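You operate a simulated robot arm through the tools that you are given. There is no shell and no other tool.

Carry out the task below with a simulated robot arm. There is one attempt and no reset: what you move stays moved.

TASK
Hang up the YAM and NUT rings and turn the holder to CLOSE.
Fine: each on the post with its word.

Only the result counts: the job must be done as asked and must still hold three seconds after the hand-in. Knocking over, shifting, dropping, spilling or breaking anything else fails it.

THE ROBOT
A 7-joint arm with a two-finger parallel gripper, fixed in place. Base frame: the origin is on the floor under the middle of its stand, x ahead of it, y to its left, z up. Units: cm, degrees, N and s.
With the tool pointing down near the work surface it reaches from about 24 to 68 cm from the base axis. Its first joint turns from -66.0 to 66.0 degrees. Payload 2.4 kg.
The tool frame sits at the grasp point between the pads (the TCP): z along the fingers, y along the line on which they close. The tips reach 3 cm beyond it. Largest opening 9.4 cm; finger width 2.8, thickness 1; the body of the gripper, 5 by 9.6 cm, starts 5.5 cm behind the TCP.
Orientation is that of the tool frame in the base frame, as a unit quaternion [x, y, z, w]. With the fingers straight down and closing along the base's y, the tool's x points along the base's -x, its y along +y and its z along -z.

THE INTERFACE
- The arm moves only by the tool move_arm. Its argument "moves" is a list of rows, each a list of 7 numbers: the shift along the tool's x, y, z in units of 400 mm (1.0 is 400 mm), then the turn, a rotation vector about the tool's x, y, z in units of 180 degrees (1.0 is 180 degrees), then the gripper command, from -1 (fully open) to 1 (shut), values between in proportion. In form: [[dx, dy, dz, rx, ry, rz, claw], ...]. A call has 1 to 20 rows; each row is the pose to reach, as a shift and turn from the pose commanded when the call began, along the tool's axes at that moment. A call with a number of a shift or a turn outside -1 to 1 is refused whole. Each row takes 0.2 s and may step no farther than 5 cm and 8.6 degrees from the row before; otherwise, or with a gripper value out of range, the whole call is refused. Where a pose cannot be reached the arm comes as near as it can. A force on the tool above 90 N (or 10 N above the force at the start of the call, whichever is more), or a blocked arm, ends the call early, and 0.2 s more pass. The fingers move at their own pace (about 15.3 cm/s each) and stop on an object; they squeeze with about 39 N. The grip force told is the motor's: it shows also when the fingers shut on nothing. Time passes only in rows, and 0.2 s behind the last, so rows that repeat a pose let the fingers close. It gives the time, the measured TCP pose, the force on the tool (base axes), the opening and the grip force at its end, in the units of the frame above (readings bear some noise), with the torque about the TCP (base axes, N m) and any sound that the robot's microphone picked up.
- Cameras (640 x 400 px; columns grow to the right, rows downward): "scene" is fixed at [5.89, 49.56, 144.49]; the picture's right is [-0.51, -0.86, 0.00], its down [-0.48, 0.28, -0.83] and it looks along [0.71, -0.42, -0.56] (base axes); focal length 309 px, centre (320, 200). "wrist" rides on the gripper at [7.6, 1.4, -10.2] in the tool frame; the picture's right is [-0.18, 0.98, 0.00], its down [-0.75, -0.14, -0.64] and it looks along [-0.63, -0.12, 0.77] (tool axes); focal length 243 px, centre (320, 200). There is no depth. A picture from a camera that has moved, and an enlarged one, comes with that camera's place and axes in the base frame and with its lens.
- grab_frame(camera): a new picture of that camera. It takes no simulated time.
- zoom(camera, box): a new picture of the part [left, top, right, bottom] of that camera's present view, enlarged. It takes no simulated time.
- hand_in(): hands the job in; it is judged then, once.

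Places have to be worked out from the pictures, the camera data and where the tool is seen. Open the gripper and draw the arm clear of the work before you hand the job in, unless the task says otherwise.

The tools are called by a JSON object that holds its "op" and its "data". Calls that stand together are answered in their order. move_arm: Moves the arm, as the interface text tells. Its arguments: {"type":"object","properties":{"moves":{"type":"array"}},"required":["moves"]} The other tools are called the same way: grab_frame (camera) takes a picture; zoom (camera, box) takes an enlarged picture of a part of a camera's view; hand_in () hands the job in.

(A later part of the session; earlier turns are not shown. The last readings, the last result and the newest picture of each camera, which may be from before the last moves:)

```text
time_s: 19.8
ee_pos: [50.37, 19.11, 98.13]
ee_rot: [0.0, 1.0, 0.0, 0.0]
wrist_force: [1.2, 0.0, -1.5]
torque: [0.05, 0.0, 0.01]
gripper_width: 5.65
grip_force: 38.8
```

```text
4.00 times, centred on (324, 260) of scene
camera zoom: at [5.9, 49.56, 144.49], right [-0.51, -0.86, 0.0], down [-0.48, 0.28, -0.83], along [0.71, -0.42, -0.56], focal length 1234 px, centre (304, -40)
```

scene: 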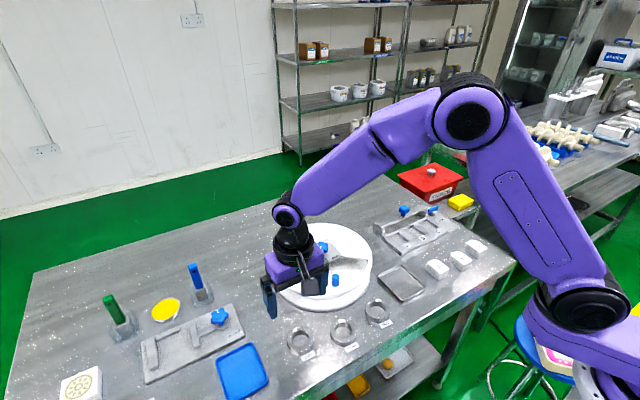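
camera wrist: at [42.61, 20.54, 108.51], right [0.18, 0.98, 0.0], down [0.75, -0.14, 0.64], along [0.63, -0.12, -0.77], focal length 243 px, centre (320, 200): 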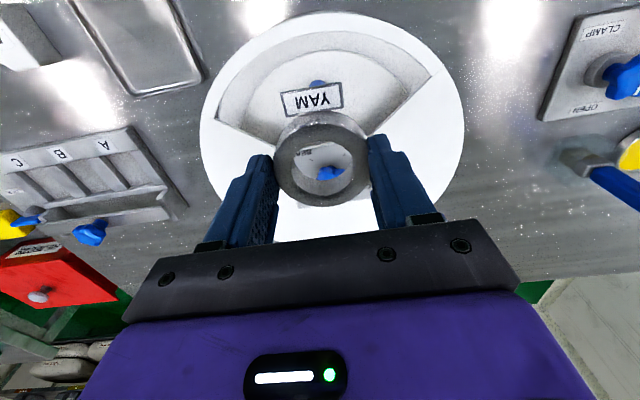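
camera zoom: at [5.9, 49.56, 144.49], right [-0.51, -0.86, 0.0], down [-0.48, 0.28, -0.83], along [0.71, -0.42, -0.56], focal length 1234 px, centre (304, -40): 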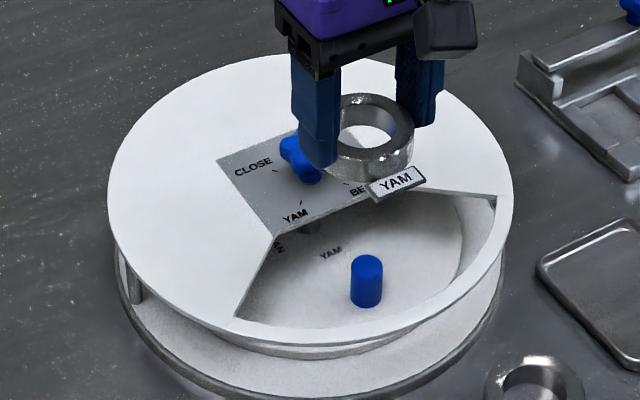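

The word card turns out to be a tag fixed to the ring, sticking out on the robot side. I check that the tag will clear the rim of the opening: zooming on the rim and on the held ring.

{"op": "zoom", "data": {"camera": "wrist", "box": [200, 5, 470, 215]}}

{"op": "zoom", "data": {"camera": "scene", "box": [310, 215, 390, 305]}}

```text
1.90 times, centred on (335, 110) of wrist
camera zoom: at [42.61, 20.54, 108.51], right [0.18, 0.98, 0.0], down [0.75, -0.14, 0.64], along [0.63, -0.12, -0.77], focal length 462 px, centre (291, 371)
```

zoom: 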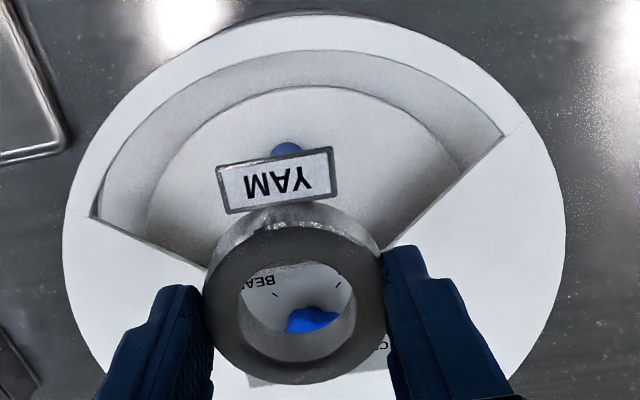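

```text
4.44 times, centred on (350, 260) of scene
camera zoom: at [5.9, 49.56, 144.49], right [-0.51, -0.86, 0.0], down [-0.48, 0.28, -0.83], along [0.71, -0.42, -0.56], focal length 1371 px, centre (187, -67)
```

zoom: 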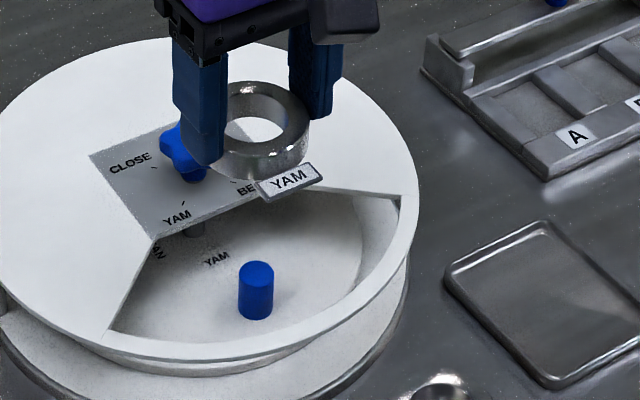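

Rim inner radius ≈12.4, tag reach ≈11.4 from the axis, so the tag clears with about 1 cm. I descend to just above the post (ring bottom ≈86.8 versus post top ≈85.5) and check centring again.

{"op": "move_arm", "data": {"moves": [[0, -0.001, 0.06, 0, 0, 0, 1], [0, -0.0025, 0.12, 0, 0, 0, 1], [0, -0.0025, 0.17, 0, 0, 0, 1], [0, -0.0025, 0.19, 0, 0, 0, 1], [0, -0.0025, 0.19, 0, 0, 0, 1]]}}

{"op": "zoom", "data": {"camera": "wrist", "box": [200, 5, 470, 215]}}

{"op": "zoom", "data": {"camera": "scene", "box": [290, 220, 370, 310]}}

```text
time_s: 21.0
ee_pos: [50.44, 18.88, 90.43]
ee_rot: [0.0, 1.0, -0.001, -0.001]
wrist_force: [0.2, 0.4, -1.3]
torque: [-0.01, 0.0, 0.01]
gripper_width: 5.64
grip_force: 39.2
```

```text
1.90 times, centred on (335, 110) of wrist
camera zoom: at [42.7, 20.41, 100.84], right [0.18, 0.98, 0.0], down [0.75, -0.14, 0.64], along [0.63, -0.12, -0.77], focal length 462 px, centre (291, 371)
```

zoom: 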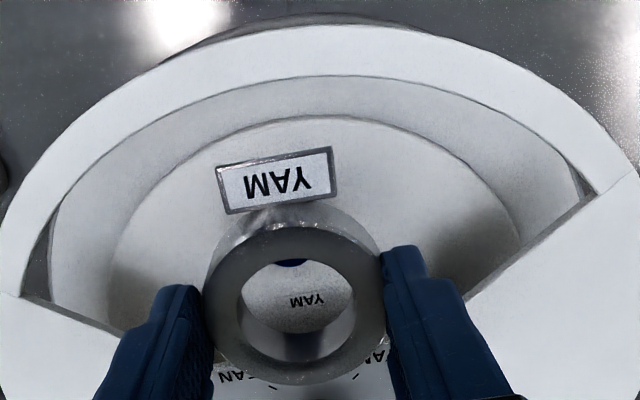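

```text
4.44 times, centred on (330, 265) of scene
camera zoom: at [5.89, 49.56, 144.49], right [-0.51, -0.86, 0.0], down [-0.48, 0.28, -0.83], along [0.71, -0.42, -0.56], focal length 1371 px, centre (276, -89)
```

zoom: 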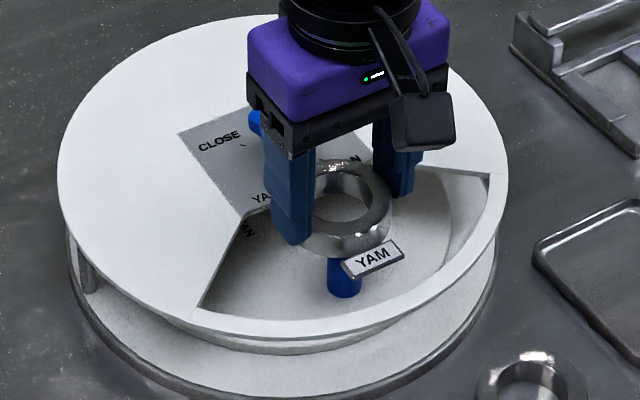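

The post top shows at the robot-side edge of the ring hole, so I nudge the ring about 0.25 cm toward the robot and 0.1 cm to −y. Then I lower until the post is about 1.7 cm inside the ring and check the force.

{"op": "move_arm", "data": {"moves": [[0.00625, -0.0025, 0, 0, 0, 0, 1], [0.00625, -0.0025, 0.01, 0, 0, 0, 1], [0.00625, -0.0025, 0.025, 0, 0, 0, 1], [0.00625, -0.0025, 0.04, 0, 0, 0, 1], [0.00625, -0.0025, 0.055, 0, 0, 0, 1], [0.00625, -0.0025, 0.07, 0, 0, 0, 1], [0.00625, -0.0025, 0.07, 0, 0, 0, 1]]}}

{"op": "zoom", "data": {"camera": "wrist", "box": [200, 5, 470, 215]}}

{"op": "zoom", "data": {"camera": "scene", "box": [290, 220, 370, 310]}}

```text
time_s: 22.6
ee_pos: [50.19, 18.74, 87.75]
ee_rot: [0.0, 1.0, 0.0, 0.0]
wrist_force: [-0.4, -0.2, -1.9]
torque: [-0.01, 0.01, -0.01]
gripper_width: 5.63
grip_force: 39.2
```

```text
1.90 times, centred on (335, 110) of wrist
camera zoom: at [42.4, 20.21, 97.97], right [0.18, 0.98, 0.0], down [0.75, -0.14, 0.64], along [0.63, -0.12, -0.77], focal length 462 px, centre (291, 371)
```

zoom: 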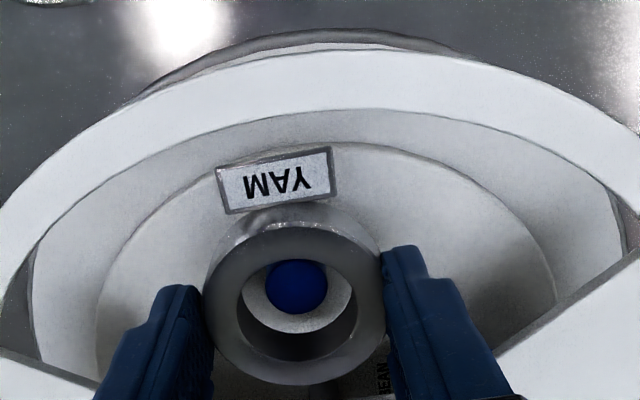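

```text
4.44 times, centred on (330, 265) of scene
camera zoom: at [5.89, 49.56, 144.49], right [-0.51, -0.86, 0.0], down [-0.48, 0.28, -0.83], along [0.71, -0.42, -0.56], focal length 1371 px, centre (276, -89)
```

zoom: 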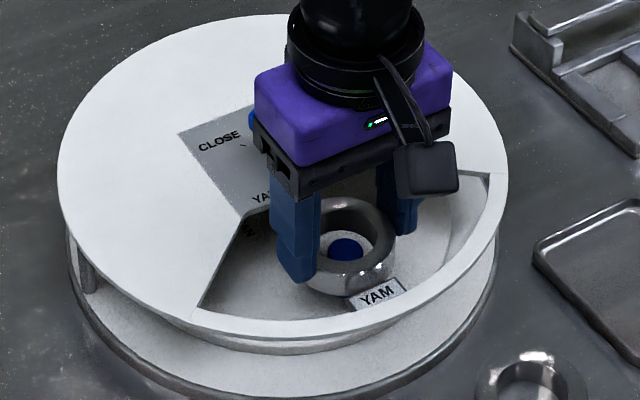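

The post is now inside the ring and nicely centred, with no contact force. I lower a further 1.4 cm toward the platter.

{"op": "move_arm", "data": {"moves": [[0, 0, 0.0125, 0, 0, 0, 1], [0, 0, 0.025, 0, 0, 0, 1], [0, 0, 0.035, 0, 0, 0, 1], [0, 0, 0.035, 0, 0, 0, 1]]}}

{"op": "zoom", "data": {"camera": "wrist", "box": [200, 5, 470, 215]}}

{"op": "zoom", "data": {"camera": "scene", "box": [290, 220, 370, 310]}}

```text
time_s: 23.6
ee_pos: [50.1, 18.85, 86.25]
ee_rot: [0.0, 1.0, 0.0, 0.0]
wrist_force: [0.5, 0.3, -1.0]
torque: [0.03, 0.01, -0.01]
gripper_width: 5.66
grip_force: 39.0
```

```text
1.90 times, centred on (335, 110) of wrist
camera zoom: at [42.31, 20.26, 96.5], right [0.18, 0.98, 0.0], down [0.75, -0.14, 0.64], along [0.63, -0.12, -0.77], focal length 462 px, centre (291, 371)
```

zoom: 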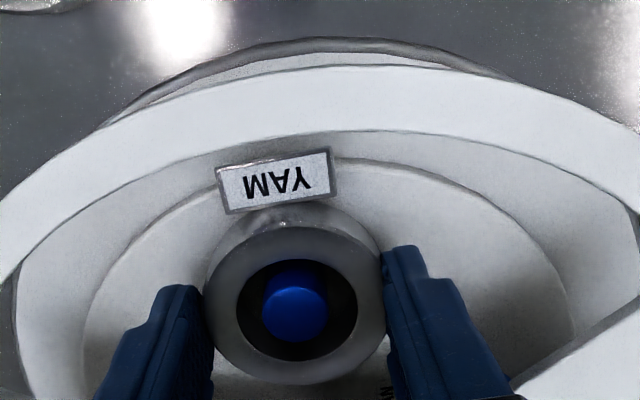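

```text
4.44 times, centred on (330, 265) of scene
camera zoom: at [5.89, 49.56, 144.49], right [-0.51, -0.86, 0.0], down [-0.48, 0.28, -0.83], along [0.71, -0.42, -0.56], focal length 1371 px, centre (276, -89)
```

zoom: 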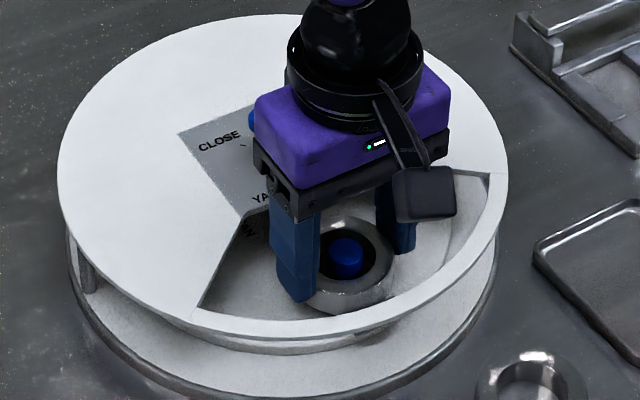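

Still free; the ring must be only a few millimetres above the platter. I go down in small steps watching the force.

{"op": "move_arm", "data": {"moves": [[0, 0, 0.004, 0, 0, 0, 1], [0, 0, 0.0075, 0, 0, 0, 1], [0, 0, 0.0075, 0, 0, 0, 1]]}}

```text
time_s: 24.4
ee_pos: [50.12, 18.77, 85.91]
ee_rot: [0.0, 1.0, 0.0, 0.0]
wrist_force: [-0.3, -0.2, -1.4]
torque: [0.0, -0.03, -0.02]
gripper_width: 5.65
grip_force: 39.0
```

Still no contact (Fz about −1.4 N, just the ring's weight). Another 0.3 cm down.

{"op": "move_arm", "data": {"moves": [[0, 0, 0.004, 0, 0, 0, 1], [0, 0, 0.0075, 0, 0, 0, 1], [0, 0, 0.0075, 0, 0, 0, 1]]}}

{"op": "zoom", "data": {"camera": "scene", "box": [320, 255, 370, 295]}}

```text
time_s: 25.2
ee_pos: [50.11, 18.81, 85.52]
ee_rot: [0.0, 1.0, 0.0, 0.0]
wrist_force: [-0.6, -0.8, 4.5]
torque: [-0.13, 0.2, 0.0]
gripper_width: 5.65
grip_force: 38.7
```

```text
10.00 times, centred on (345, 275) of scene
camera zoom: at [5.88, 49.56, 144.49], right [-0.51, -0.86, 0.0], down [-0.48, 0.28, -0.83], along [0.71, -0.42, -0.56], focal length 3086 px, centre (70, -550)
```

zoom: 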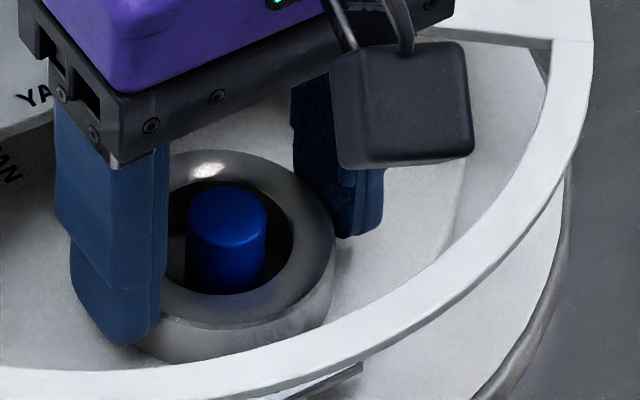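

Contact: the ring rests on the platter (Fz +4.5 N). I open the fingers slightly and check before rising.

{"op": "move_arm", "data": {"moves": [[0, 0, -0.001, 0, 0, 0, 0], [0, 0, -0.002, 0, 0, 0, -0.4], [0, 0, -0.002, 0, 0, 0, -0.55], [0, 0, -0.002, 0, 0, 0, -0.55]]}}

{"op": "zoom", "data": {"camera": "wrist", "box": [200, 5, 470, 215]}}

{"op": "zoom", "data": {"camera": "scene", "box": [320, 255, 370, 295]}}

```text
time_s: 26.2
ee_pos: [50.14, 18.74, 85.82]
ee_rot: [0.0, 1.0, 0.0, -0.001]
wrist_force: [-0.5, -0.3, 0.1]
torque: [-0.01, 0.0, -0.01]
gripper_width: 7.27
grip_force: 0.0
```

```text
1.90 times, centred on (335, 110) of wrist
camera zoom: at [42.28, 20.28, 95.99], right [0.18, 0.98, 0.0], down [0.75, -0.14, 0.64], along [0.63, -0.12, -0.77], focal length 462 px, centre (291, 371)
```

zoom: 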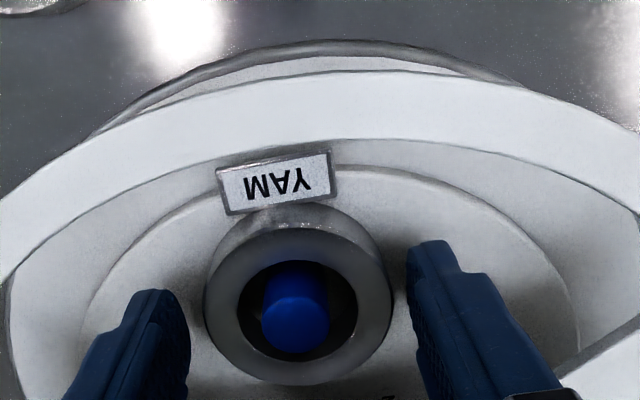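

```text
10.00 times, centred on (345, 275) of scene
camera zoom: at [5.89, 49.56, 144.49], right [-0.51, -0.86, 0.0], down [-0.48, 0.28, -0.83], along [0.71, -0.42, -0.56], focal length 3086 px, centre (70, -550)
```

zoom: 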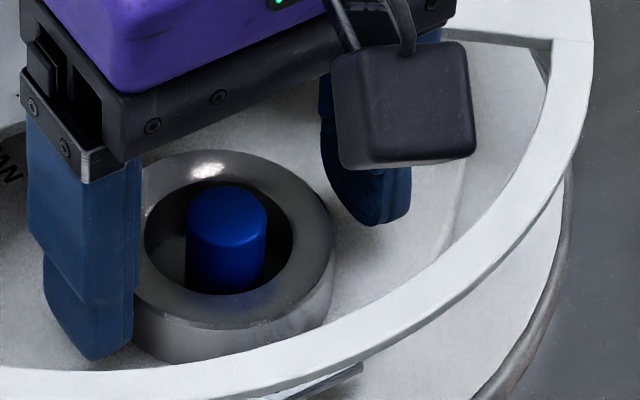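

The ring is released and sits around the YAM post. I rise straight up out of the opening, then look at the result.

{"op": "move_arm", "data": {"moves": [[0, 0, -0.04, 0, 0, 0, -0.55], [0, 0, -0.1, 0, 0, 0, -0.55], [0, 0, -0.18, 0, 0, 0, -0.55], [0, 0, -0.26, 0, 0, 0, -0.7], [0, 0, -0.34, 0, 0, 0, -1]]}}

{"op": "grab_frame", "data": {"camera": "wrist"}}

{"op": "zoom", "data": {"camera": "scene", "box": [260, 210, 388, 310]}}

```text
time_s: 27.4
ee_pos: [50.05, 18.98, 99.26]
ee_rot: [0.0, 1.0, 0.001, 0.0]
wrist_force: [0.7, 0.2, 0.2]
torque: [0.02, -0.02, 0.02]
gripper_width: 9.39
grip_force: 0.0
```

```text
taken
camera wrist: at [42.32, 20.46, 109.69], right [0.18, 0.98, 0.0], down [0.75, -0.14, 0.64], along [0.63, -0.12, -0.77], focal length 243 px, centre (320, 200)
```

wrist: 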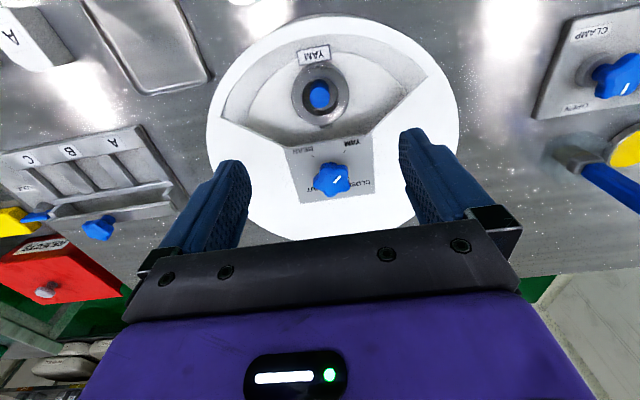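

```text
4.00 times, centred on (324, 260) of scene
camera zoom: at [5.89, 49.56, 144.49], right [-0.51, -0.86, 0.0], down [-0.48, 0.28, -0.83], along [0.71, -0.42, -0.56], focal length 1234 px, centre (304, -40)
```

zoom: 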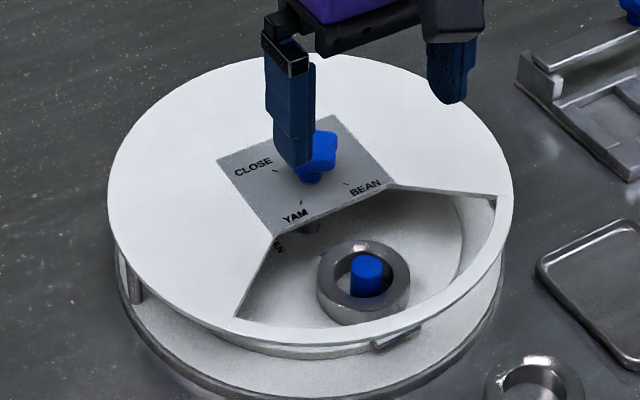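

The YAM ring is on its post. Before turning I check how far the tag reaches out, compared with the pillars carrying the cover.

{"op": "zoom", "data": {"camera": "wrist", "box": [200, 10, 470, 215]}}

{"op": "zoom", "data": {"camera": "scene", "box": [320, 270, 390, 310]}}

{"op": "zoom", "data": {"camera": "scene", "box": [262, 240, 342, 320]}}

```text
1.95 times, centred on (335, 112) of wrist
camera zoom: at [42.32, 20.46, 109.69], right [0.18, 0.98, 0.0], down [0.75, -0.14, 0.64], along [0.63, -0.12, -0.77], focal length 473 px, centre (291, 371)
```

zoom: 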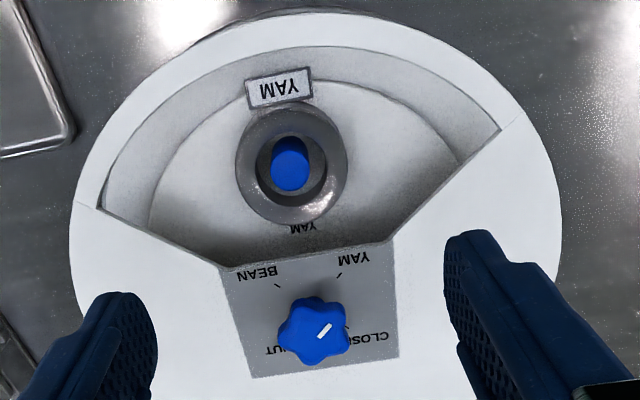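

```text
9.14 times, centred on (355, 290) of scene
camera zoom: at [5.89, 49.56, 144.49], right [-0.51, -0.86, 0.0], down [-0.48, 0.28, -0.83], along [0.71, -0.42, -0.56], focal length 2821 px, centre (0, -623)
```

zoom: 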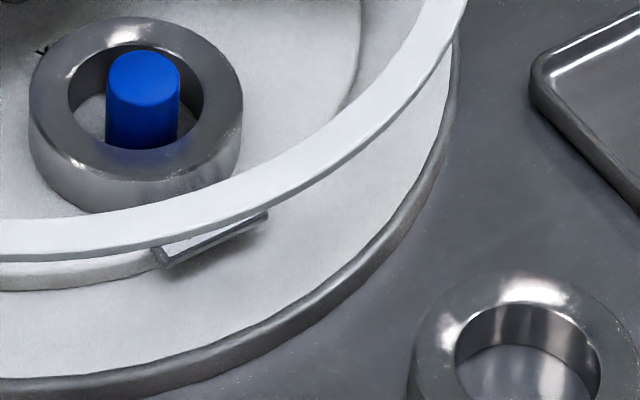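

```text
5.00 times, centred on (302, 280) of scene
camera zoom: at [5.89, 49.56, 144.49], right [-0.51, -0.86, 0.0], down [-0.48, 0.28, -0.83], along [0.71, -0.42, -0.56], focal length 1543 px, centre (410, -200)
```

zoom: 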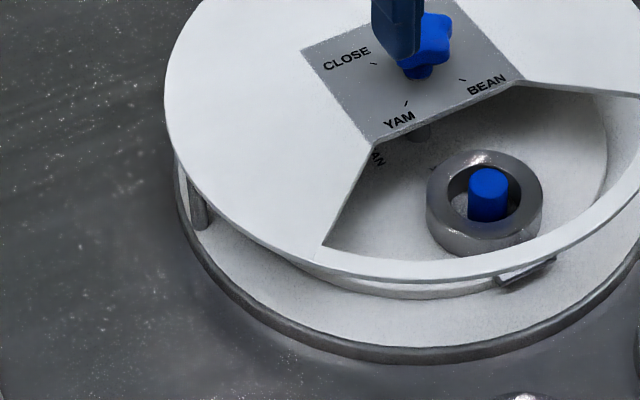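

Tag corners reach r≈11.4 and the pillars start at about r≈12.4, so it can turn freely. Now I go back over the knob for the turn from YAM via CLOSE to NUT; lobe axes are now at 18°+36°·k, so I grip along 126° (tool yaw +36°).

{"op": "move_arm", "data": {"moves": [[-0.0342, 0, 0.0, 0, 0, -0.04, -1], [-0.0684, 0, 0.0, 0, 0, -0.08, -1], [-0.1026, 0, 0.015, 0, 0, -0.12, -1], [-0.1368, 0, 0.035, 0, 0, -0.16, -1], [-0.171, 0, 0.0565, 0, 0, -0.2, -1], [-0.171, 0, 0.0565, 0, 0, -0.2, -1]]}}

{"op": "grab_frame", "data": {"camera": "wrist"}}

{"op": "zoom", "data": {"camera": "wrist", "box": [240, 30, 420, 190]}}

```text
time_s: 28.8
ee_pos: [56.97, 18.83, 97.09]
ee_rot: [-0.31, 0.951, 0.0, -0.001]
wrist_force: [-0.1, 0.1, 0.4]
torque: [0.0, 0.0, -0.01]
gripper_width: 9.41
grip_force: 0.1
```

```text
taken
camera wrist: at [49.84, 15.47, 107.41], right [-0.43, 0.9, 0.0], down [0.69, 0.33, 0.64], along [0.58, 0.28, -0.77], focal length 243 px, centre (320, 200)
```

wrist: 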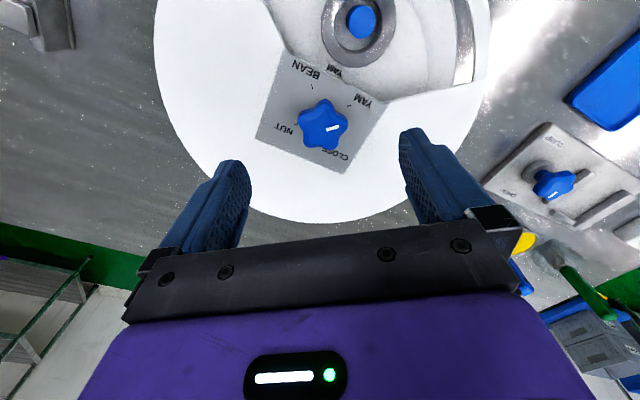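

```text
2.50 times, centred on (330, 110) of wrist
camera zoom: at [49.84, 15.47, 107.41], right [-0.43, 0.9, 0.0], down [0.69, 0.33, 0.64], along [0.58, 0.28, -0.77], focal length 606 px, centre (295, 425)
```

zoom: 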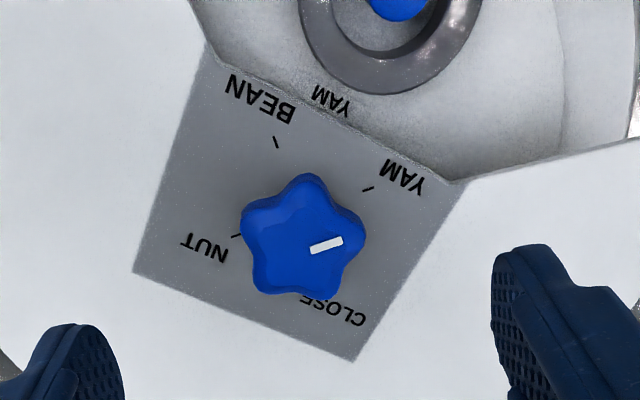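

The view matches the earlier grip geometry, only the tool is about 0.2 cm low in y. I correct that, descend to TCP z≈90.7 and close on the knob.

{"op": "move_arm", "data": {"moves": [[-0.003, 0.004, 0.04, 0, 0, 0, -1], [-0.003, 0.004, 0.08, 0, 0, 0, -1], [-0.003, 0.004, 0.12, 0, 0, 0, -1], [-0.003, 0.004, 0.16, 0, 0, 0, -1], [-0.003, 0.004, 0.16, 0, 0, 0, -0.5], [-0.003, 0.004, 0.16, 0, 0, 0, 0.2], [-0.003, 0.004, 0.16, 0, 0, 0, 1], [-0.003, 0.004, 0.16, 0, 0, 0, 1]]}}

{"op": "zoom", "data": {"camera": "wrist", "box": [240, 60, 420, 230]}}

```text
time_s: 30.6
ee_pos: [56.89, 18.98, 90.55]
ee_rot: [-0.309, 0.951, 0.0, 0.0]
wrist_force: [2.4, -3.0, -4.3]
torque: [0.31, -0.45, -0.01]
gripper_width: 3.63
grip_force: 45.2
```

```text
2.35 times, centred on (330, 145) of wrist
camera zoom: at [49.75, 15.63, 100.89], right [-0.43, 0.9, 0.0], down [0.69, 0.33, 0.64], along [0.58, 0.27, -0.77], focal length 571 px, centre (296, 329)
```

zoom: 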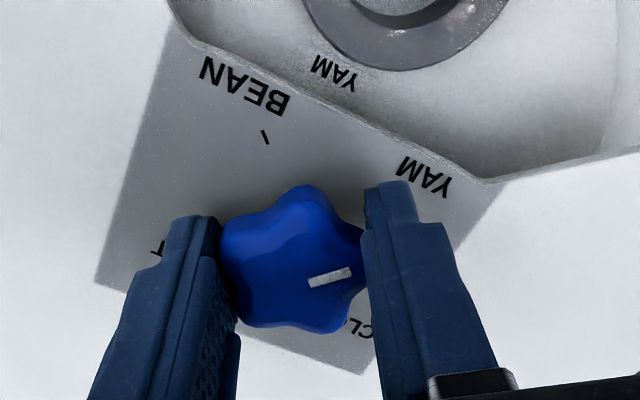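

The grip is well centred (only ~4 N side load). I turn clockwise 45° first and check that the ring rides along cleanly.

{"op": "move_arm", "data": {"moves": [[0, 0, 0, 0, 0, 0.04167, 1], [0, 0, 0, 0, 0, 0.08333, 1], [0, 0, 0, 0, 0, 0.125, 1], [0, 0, 0, 0, 0, 0.16667, 1], [0, 0, 0, 0, 0, 0.20833, 1], [0, 0, 0, 0, 0, 0.25, 1]]}}

{"op": "zoom", "data": {"camera": "scene", "box": [262, 210, 390, 320]}}

{"op": "grab_frame", "data": {"camera": "wrist"}}

```text
time_s: 32.0
ee_pos: [56.96, 19.15, 90.52]
ee_rot: [0.08, 0.997, -0.001, -0.001]
wrist_force: [6.6, -1.2, -28.0]
torque: [0.16, -0.63, 0.02]
gripper_width: 3.6
grip_force: 44.3
```

```text
3.64 times, centred on (326, 265) of scene
camera zoom: at [5.96, 49.57, 144.48], right [-0.51, -0.86, 0.0], down [-0.48, 0.28, -0.83], along [0.71, -0.42, -0.56], focal length 1122 px, centre (298, -36)
```

zoom: 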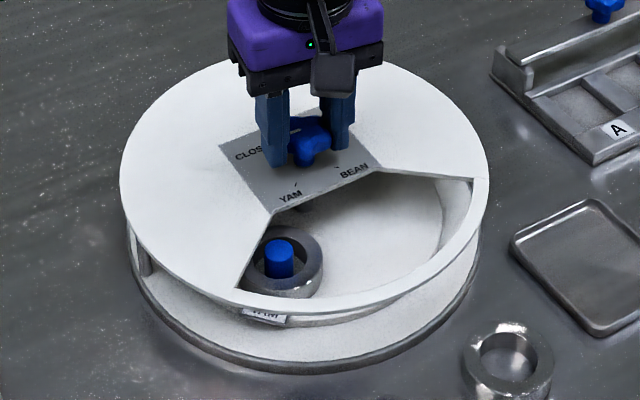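

```text
taken
camera wrist: at [49.47, 21.67, 100.91], right [0.34, 0.94, 0.0], down [0.72, -0.26, 0.64], along [0.6, -0.22, -0.77], focal length 243 px, centre (320, 200)
```

wrist: 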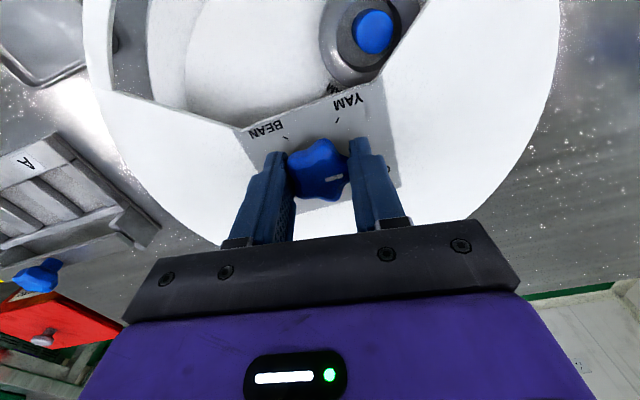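

The ring rides along fine, but the tool pulls up on the knob with ~28 N; I ease the commanded height down by 0.25 cm and continue the remaining 45° to CLOSE.

{"op": "move_arm", "data": {"moves": [[0, 0, 0.006, 0, 0, 0.0, 1], [0, 0, 0.006, 0, 0, 0.04167, 1], [0, 0, 0.006, 0, 0, 0.08333, 1], [0, 0, 0.006, 0, 0, 0.125, 1], [0, 0, 0.006, 0, 0, 0.16667, 1], [0, 0, 0.006, 0, 0, 0.20833, 1], [0, 0, 0.006, 0, 0, 0.25, 1], [0, 0, 0.006, 0, 0, 0.25, 1]]}}

{"op": "zoom", "data": {"camera": "scene", "box": [262, 210, 390, 320]}}

{"op": "zoom", "data": {"camera": "wrist", "box": [240, 60, 420, 230]}}

```text
time_s: 33.8
ee_pos: [56.94, 19.06, 90.54]
ee_rot: [0.455, 0.891, 0.002, 0.002]
wrist_force: [-10.8, 1.8, 29.7]
torque: [0.3, 0.93, 0.01]
gripper_width: 3.58
grip_force: 44.6
```

```text
3.64 times, centred on (326, 265) of scene
camera zoom: at [5.81, 49.55, 144.5], right [-0.51, -0.86, 0.0], down [-0.48, 0.28, -0.83], along [0.71, -0.42, -0.56], focal length 1122 px, centre (298, -36)
```

zoom: 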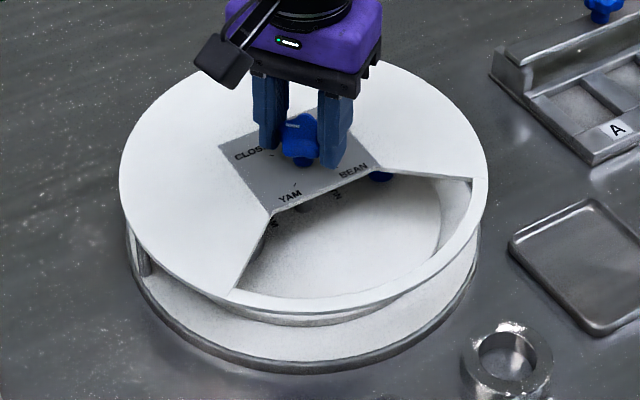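

```text
2.35 times, centred on (330, 145) of wrist
camera zoom: at [53.42, 26.1, 100.89], right [0.9, 0.43, 0.0], down [0.33, -0.69, 0.64], along [0.28, -0.58, -0.77], focal length 571 px, centre (296, 329)
```

zoom: 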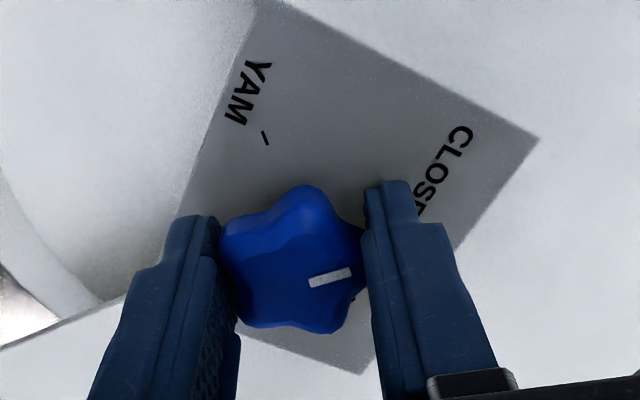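

At CLOSE now, with the YAM ring turned under the cover. I release, lift 1.5 cm, and turn the open gripper back counter-clockwise by 108° to take the next grip along the 144° lobe axis.

{"op": "move_arm", "data": {"moves": [[0, 0, -0.003, 0, 0, 0, 0], [0, 0, -0.006, 0, 0, 0, -0.7], [0, 0, -0.006, 0, 0, 0, -0.9], [0, 0, -0.04, 0, 0, 0, -0.9], [0, 0, -0.08, 0, 0, -0.046, -0.9], [0, 0, -0.08, 0, 0, -0.092, -0.9], [0, 0, -0.08, 0, 0, -0.138, -0.9], [0, 0, -0.08, 0, 0, -0.185, -0.9], [0, 0, -0.08, 0, 0, -0.231, -0.9], [0, 0, -0.08, 0, 0, -0.277, -0.9], [0, 0, -0.08, 0, 0, -0.323, -0.9], [0, 0, -0.08, 0, 0, -0.369, -0.9], [0, 0, -0.08, 0, 0, -0.415, -0.9], [0, 0, -0.08, 0, 0, -0.462, -0.9], [0, 0, -0.08, 0, 0, -0.508, -0.9], [0, 0, -0.08, 0, 0, -0.554, -0.9], [0, 0, -0.08, 0, 0, -0.6, -0.9], [0, 0, -0.08, 0, 0, -0.6, -0.9]]}}

{"op": "grab_frame", "data": {"camera": "wrist"}}

{"op": "zoom", "data": {"camera": "scene", "box": [262, 200, 390, 310]}}

```text
time_s: 37.6
ee_pos: [57.01, 19.03, 93.7]
ee_rot: [-0.455, 0.89, 0.0, -0.001]
wrist_force: [0.5, 0.2, -0.3]
torque: [-0.02, 0.03, -0.01]
gripper_width: 8.93
grip_force: 0.1
```

```text
taken
camera wrist: at [51.18, 13.72, 103.98], right [-0.69, 0.73, 0.0], down [0.56, 0.53, 0.64], along [0.47, 0.44, -0.77], focal length 243 px, centre (320, 200)
```

wrist: 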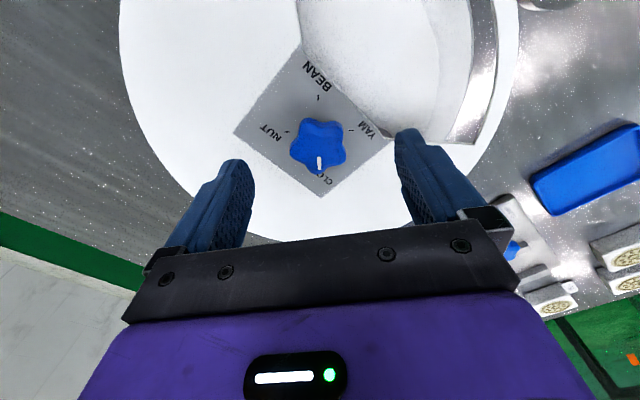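

```text
3.64 times, centred on (326, 255) of scene
camera zoom: at [5.89, 49.56, 144.49], right [-0.51, -0.86, 0.0], down [-0.48, 0.28, -0.83], along [0.71, -0.42, -0.56], focal length 1122 px, centre (298, 0)
```

zoom: 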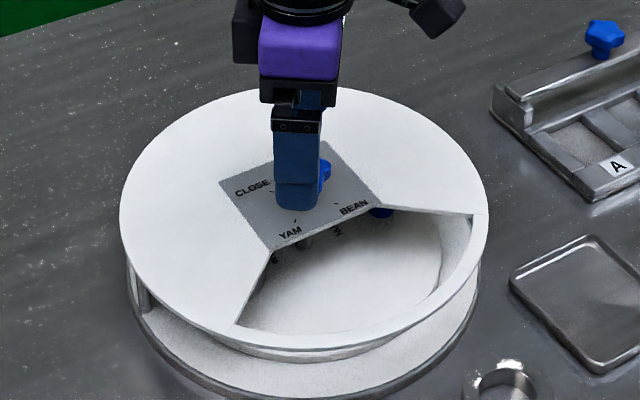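

The mark points at CLOSE and the knob is centred between the fingers. I descend and close again.

{"op": "move_arm", "data": {"moves": [[0, 0, 0.04, 0, 0, 0, -0.9], [0, 0, 0.0775, 0, 0, 0, -0.9], [0, 0, 0.0775, 0, 0, 0, -0.4], [0, 0, 0.0775, 0, 0, 0, 0.2], [0, 0, 0.0775, 0, 0, 0, 1], [0, 0, 0.0775, 0, 0, 0, 1]]}}

{"op": "zoom", "data": {"camera": "wrist", "box": [240, 60, 420, 230]}}

```text
time_s: 39.0
ee_pos: [57.02, 19.05, 90.64]
ee_rot: [-0.454, 0.891, -0.001, 0.001]
wrist_force: [4.7, -1.0, -4.3]
torque: [0.21, -0.36, 0.0]
gripper_width: 3.57
grip_force: 44.9
```

```text
2.35 times, centred on (330, 145) of wrist
camera zoom: at [51.22, 13.72, 100.93], right [-0.69, 0.73, 0.0], down [0.56, 0.53, 0.64], along [0.47, 0.44, -0.77], focal length 571 px, centre (296, 329)
```

zoom: 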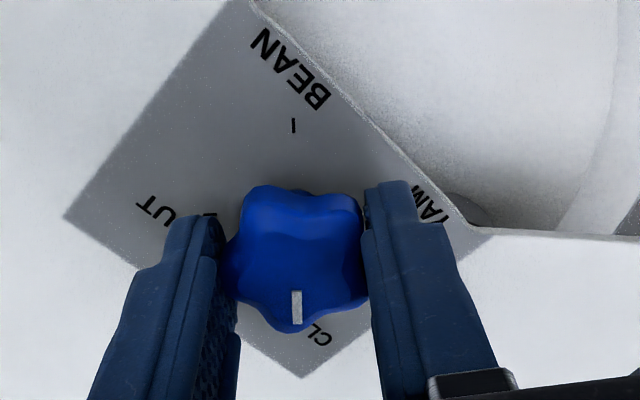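

Gripped well. I turn clockwise toward NUT, first half.

{"op": "move_arm", "data": {"moves": [[0, 0, 0, 0, 0, 0.04167, 1], [0, 0, 0, 0, 0, 0.08333, 1], [0, 0, 0, 0, 0, 0.125, 1], [0, 0, 0, 0, 0, 0.16667, 1], [0, 0, 0, 0, 0, 0.20833, 1], [0, 0, 0, 0, 0, 0.25, 1]]}}

{"op": "zoom", "data": {"camera": "scene", "box": [262, 210, 390, 320]}}

```text
time_s: 40.4
ee_pos: [57.06, 19.0, 90.62]
ee_rot: [-0.077, 0.997, 0.0, 0.002]
wrist_force: [13.8, 1.4, 6.6]
torque: [-0.6, 0.27, -0.01]
gripper_width: 3.59
grip_force: 44.9
```

```text
3.64 times, centred on (326, 265) of scene
camera zoom: at [5.91, 49.56, 144.49], right [-0.51, -0.86, 0.0], down [-0.48, 0.28, -0.83], along [0.71, -0.42, -0.56], focal length 1122 px, centre (298, -36)
```

zoom: 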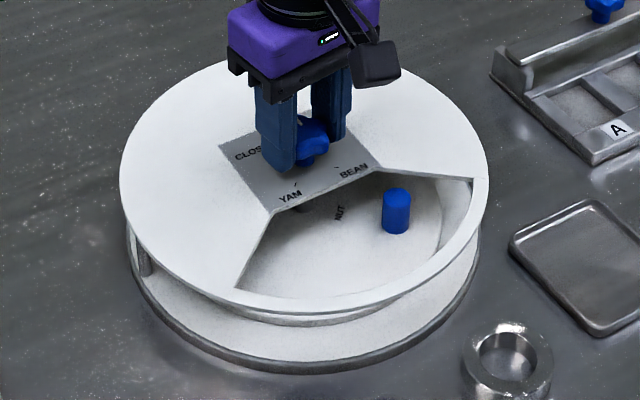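

The NUT post (word NUT beside it) is coming into the opening, forces are small. I turn the second half.

{"op": "move_arm", "data": {"moves": [[0, 0, 0, 0, 0, 0.04167, 1], [0, 0, 0, 0, 0, 0.08333, 1], [0, 0, 0, 0, 0, 0.125, 1], [0, 0, 0, 0, 0, 0.16667, 1], [0, 0, 0, 0, 0, 0.20833, 1], [0, 0, 0, 0, 0, 0.25, 1], [0, 0, 0, 0, 0, 0.25, 1]]}}

{"op": "zoom", "data": {"camera": "scene", "box": [262, 210, 390, 320]}}

{"op": "zoom", "data": {"camera": "wrist", "box": [240, 60, 420, 230]}}

```text
time_s: 42.0
ee_pos: [57.0, 18.95, 90.61]
ee_rot: [0.311, 0.95, 0.001, 0.002]
wrist_force: [10.7, -4.8, 18.2]
torque: [-0.83, -0.78, -0.02]
gripper_width: 3.62
grip_force: 44.6
```

```text
3.64 times, centred on (326, 265) of scene
camera zoom: at [5.88, 49.54, 144.5], right [-0.51, -0.86, 0.0], down [-0.48, 0.28, -0.83], along [0.71, -0.42, -0.56], focal length 1122 px, centre (298, -36)
```

zoom: 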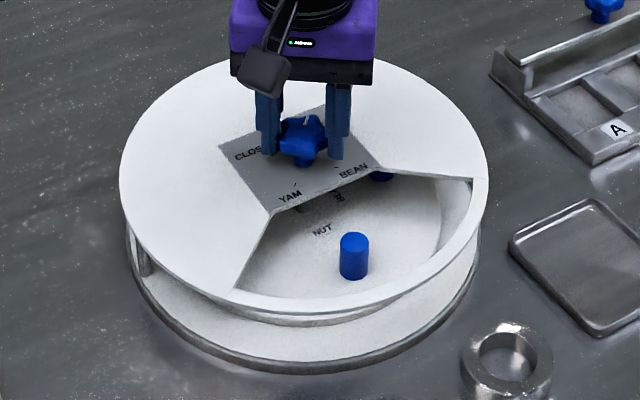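

```text
2.35 times, centred on (330, 145) of wrist
camera zoom: at [51.52, 24.64, 100.92], right [0.73, 0.69, 0.0], down [0.52, -0.56, 0.64], along [0.44, -0.47, -0.77], focal length 571 px, centre (296, 329)
```

zoom: 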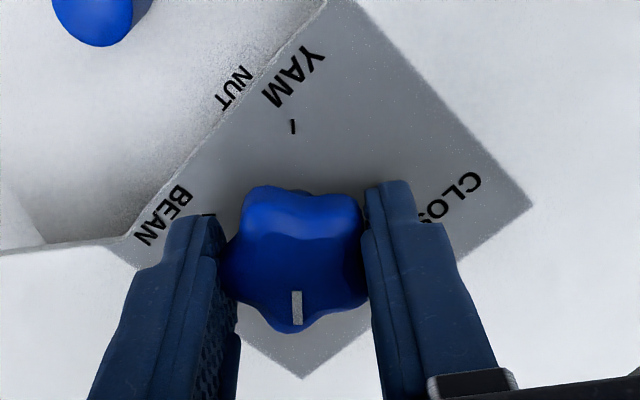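

NUT post is in the opening with its word, and the mark is on the NUT side. I release, lift, and go above the NUT ring at about (39.7, 13.6) with the tool back to zero yaw.

{"op": "move_arm", "data": {"moves": [[0, 0, -0.002, 0, 0, 0, 0], [0, 0, -0.004, 0, 0, 0, -0.7], [0, 0, -0.004, 0, 0, 0, -0.8], [0, 0, -0.06, 0, 0, 0, -0.8], [0, 0, -0.15, 0, 0, 0, -0.8], [0, 0, -0.235, 0, 0, 0, -0.9], [0.0541, -0.0726, -0.235, 0, 0, -0.04, -1], [0.1083, -0.1451, -0.235, 0, 0, -0.08, -1], [0.1624, -0.2177, -0.22, 0, 0, -0.12, -1], [0.2166, -0.2902, -0.19, 0, 0, -0.16, -1], [0.2707, -0.3628, -0.16, 0, 0, -0.2, -1], [0.2707, -0.3628, -0.16, 0, 0, -0.2, -1]]}}

{"op": "grab_frame", "data": {"camera": "wrist"}}

{"op": "zoom", "data": {"camera": "scene", "box": [262, 210, 390, 320]}}

```text
time_s: 44.6
ee_pos: [39.47, 13.49, 96.95]
ee_rot: [-0.001, 1.0, 0.0, -0.001]
wrist_force: [0.5, 0.2, 0.1]
torque: [-0.01, -0.03, -0.01]
gripper_width: 9.39
grip_force: 0.2
```

```text
taken
camera wrist: at [31.65, 14.88, 107.38], right [0.18, 0.98, 0.0], down [0.75, -0.14, 0.64], along [0.63, -0.12, -0.77], focal length 243 px, centre (320, 200)
```

wrist: 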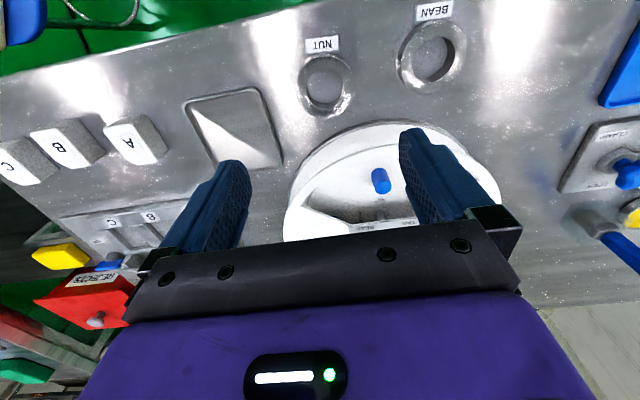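

```text
3.64 times, centred on (326, 265) of scene
camera zoom: at [5.89, 49.56, 144.49], right [-0.51, -0.86, 0.0], down [-0.48, 0.28, -0.83], along [0.71, -0.42, -0.56], focal length 1122 px, centre (298, -36)
```

zoom: 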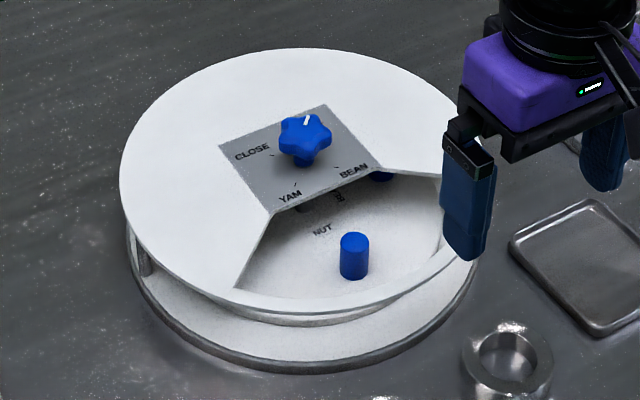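

The NUT ring shows right below. I zoom to find its exact centre and tag direction.

{"op": "zoom", "data": {"camera": "wrist", "box": [270, 25, 380, 125]}}

{"op": "zoom", "data": {"camera": "scene", "box": [345, 280, 415, 340]}}

```text
4.00 times, centred on (325, 75) of wrist
camera zoom: at [31.65, 14.88, 107.38], right [0.18, 0.98, 0.0], down [0.75, -0.14, 0.64], along [0.63, -0.12, -0.77], focal length 970 px, centre (300, 700)
```

zoom: 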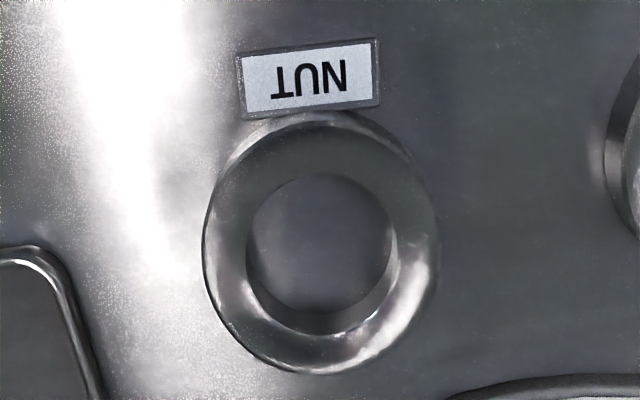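

```text
6.67 times, centred on (380, 310) of scene
camera zoom: at [5.89, 49.56, 144.49], right [-0.51, -0.86, 0.0], down [-0.48, 0.28, -0.83], along [0.71, -0.42, -0.56], focal length 2057 px, centre (-80, -533)
```

zoom: 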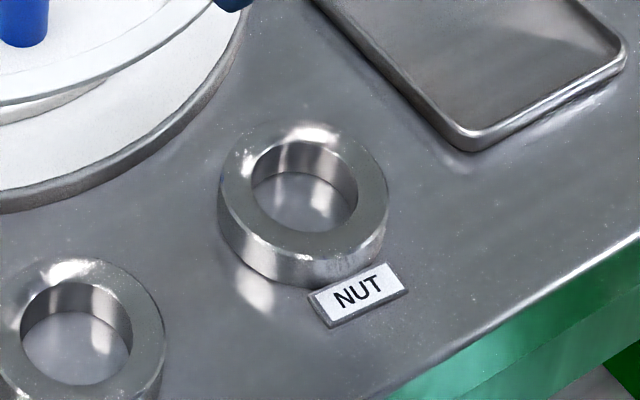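

The NUT ring centre is at about (38.6, 14.1). I shift (−0.85, +0.6) cm, open to 7.4 cm (metal tray edge is at y≈7.4, fine) and descend to tips just above the ring for a check.

{"op": "move_arm", "data": {"moves": [[0.01, 0.008, 0.07, 0, 0, 0, -0.574], [0.02, 0.015, 0.15, 0, 0, 0, -0.574], [0.021, 0.015, 0.22, 0, 0, 0, -0.574], [0.021, 0.015, 0.275, 0, 0, 0, -0.574], [0.021, 0.015, 0.286, 0, 0, 0, -0.574], [0.021, 0.015, 0.286, 0, 0, 0, -0.574]]}}

{"op": "zoom", "data": {"camera": "wrist", "box": [230, 70, 430, 230]}}

{"op": "zoom", "data": {"camera": "scene", "box": [330, 260, 430, 340]}}

```text
time_s: 46.0
ee_pos: [38.8, 14.31, 85.44]
ee_rot: [0.0, 1.0, 0.0, 0.0]
wrist_force: [-0.3, -0.2, -0.4]
torque: [-0.02, 0.0, -0.03]
gripper_width: 7.41
grip_force: 0.1
```

```text
2.50 times, centred on (330, 150) of wrist
camera zoom: at [31.01, 15.68, 95.8], right [0.18, 0.98, 0.0], down [0.75, -0.14, 0.64], along [0.63, -0.12, -0.77], focal length 606 px, centre (295, 325)
```

zoom: 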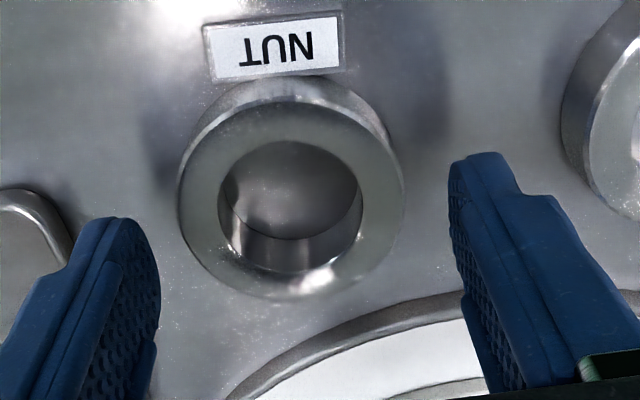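

```text
5.00 times, centred on (380, 300) of scene
camera zoom: at [5.89, 49.56, 144.49], right [-0.51, -0.86, 0.0], down [-0.48, 0.28, -0.83], along [0.71, -0.42, -0.56], focal length 1543 px, centre (20, -300)
```

zoom: 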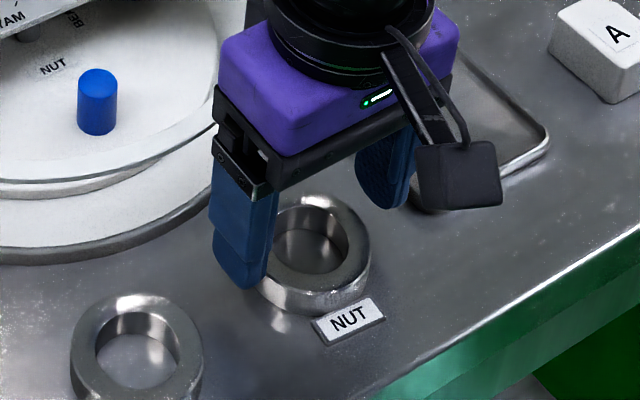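

The ring lies about 0.5 cm toward the robot and 0.2 cm toward −y of the tool; I correct that and descend to TCP z≈83.65 (tips about 0.6 cm above the table).

{"op": "move_arm", "data": {"moves": [[0.0125, -0.005, 0, 0, 0, 0, -0.574], [0.0125, -0.005, 0.015, 0, 0, 0, -0.574], [0.0125, -0.005, 0.03, 0, 0, 0, -0.574], [0.0125, -0.005, 0.044, 0, 0, 0, -0.574], [0.0125, -0.005, 0.044, 0, 0, 0, -0.574]]}}

{"op": "zoom", "data": {"camera": "wrist", "box": [230, 70, 430, 230]}}

```text
time_s: 47.2
ee_pos: [38.03, 13.91, 83.74]
ee_rot: [0.0, 1.0, 0.0, 0.0]
wrist_force: [-0.4, 0.7, 0.6]
torque: [-0.01, 0.01, -0.05]
gripper_width: 7.4
grip_force: 0.0
```

```text
2.50 times, centred on (330, 150) of wrist
camera zoom: at [30.41, 15.47, 94.07], right [0.18, 0.98, 0.0], down [0.75, -0.14, 0.64], along [0.63, -0.12, -0.77], focal length 606 px, centre (295, 325)
```

zoom: 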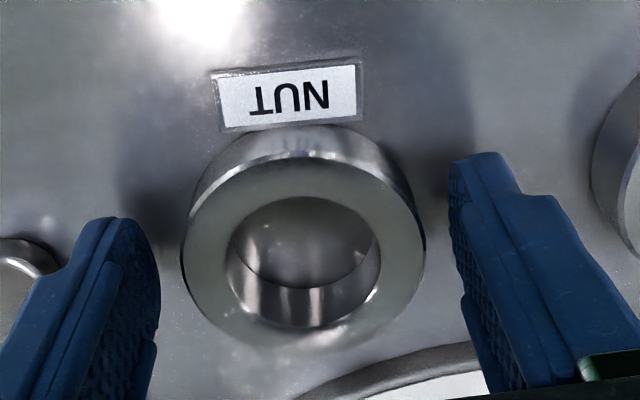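

The ring is now centred on the tool. I close on it.

{"op": "move_arm", "data": {"moves": [[0, 0, 0, 0, 0, 0, -0.3], [0, 0, 0, 0, 0, 0, 0], [0, 0, 0, 0, 0, 0, 1], [0, 0, 0, 0, 0, 0, 1]]}}

{"op": "zoom", "data": {"camera": "wrist", "box": [230, 70, 430, 230]}}

```text
time_s: 48.2
ee_pos: [38.11, 14.05, 83.81]
ee_rot: [0.001, 1.0, 0.0, 0.0]
wrist_force: [0.1, 0.6, 0.3]
torque: [-0.03, -0.02, -0.03]
gripper_width: 5.71
grip_force: 38.7
```

```text
2.50 times, centred on (330, 150) of wrist
camera zoom: at [30.4, 15.47, 94.08], right [0.18, 0.98, 0.0], down [0.75, -0.14, 0.64], along [0.63, -0.12, -0.77], focal length 606 px, centre (295, 325)
```

zoom: 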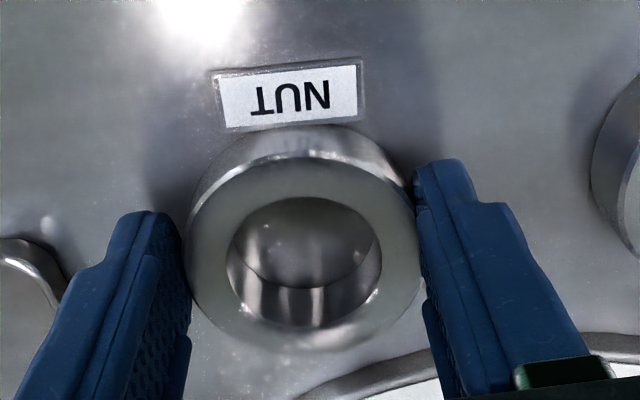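

Held at 5.71 cm, centred on the tool. I lift to z 98 and carry it to above the NUT post at TCP ≈(49.8, 18.85).

{"op": "move_arm", "data": {"moves": [[0, 0, -0.03, 0, 0, 0, 1], [0, 0, -0.09, 0, 0, 0, 1], [0, 0, -0.18, 0, 0, 0, 1], [0, 0, -0.27, 0, 0, 0, 1], [0, 0, -0.355, 0, 0, 0, 1], [-0.0731, 0.03, -0.355, 0, 0, 0, 1], [-0.1463, 0.06, -0.355, 0, 0, 0, 1], [-0.2194, 0.09, -0.355, 0, 0, 0, 1], [-0.2925, 0.12, -0.355, 0, 0, 0, 1], [-0.2925, 0.12, -0.355, 0, 0, 0, 1]]}}

{"op": "zoom", "data": {"camera": "wrist", "box": [200, 5, 470, 215]}}

{"op": "zoom", "data": {"camera": "scene", "box": [260, 210, 388, 310]}}

```text
time_s: 50.4
ee_pos: [50.03, 18.96, 98.0]
ee_rot: [0.0, 1.0, 0.0, 0.0]
wrist_force: [-0.5, 0.1, -1.3]
torque: [0.01, 0.01, 0.0]
gripper_width: 5.72
grip_force: 38.9
```

```text
1.90 times, centred on (335, 110) of wrist
camera zoom: at [42.35, 20.33, 108.34], right [0.18, 0.98, 0.0], down [0.75, -0.14, 0.64], along [0.63, -0.12, -0.77], focal length 462 px, centre (291, 371)
```

zoom: 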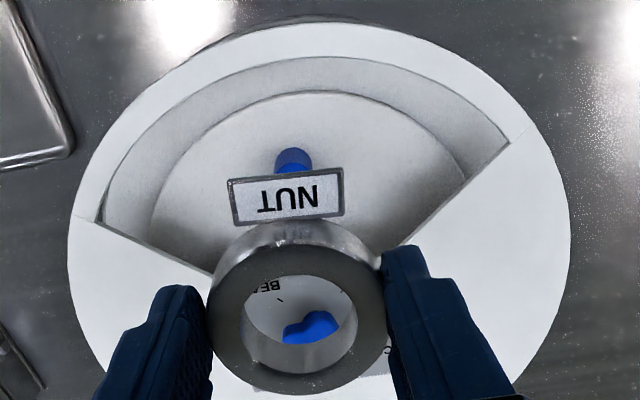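

```text
4.00 times, centred on (324, 260) of scene
camera zoom: at [5.89, 49.56, 144.49], right [-0.51, -0.86, 0.0], down [-0.48, 0.28, -0.83], along [0.71, -0.42, -0.56], focal length 1234 px, centre (304, -40)
```

zoom: 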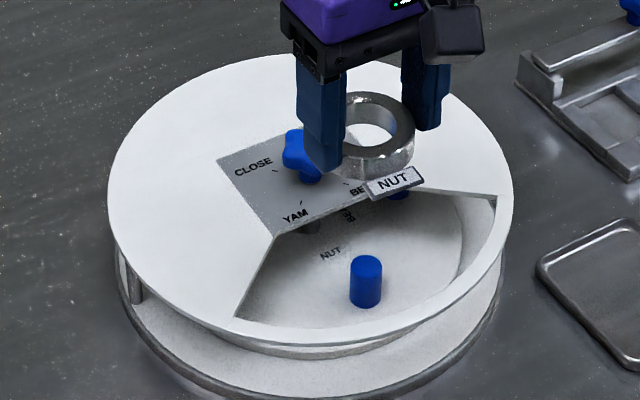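

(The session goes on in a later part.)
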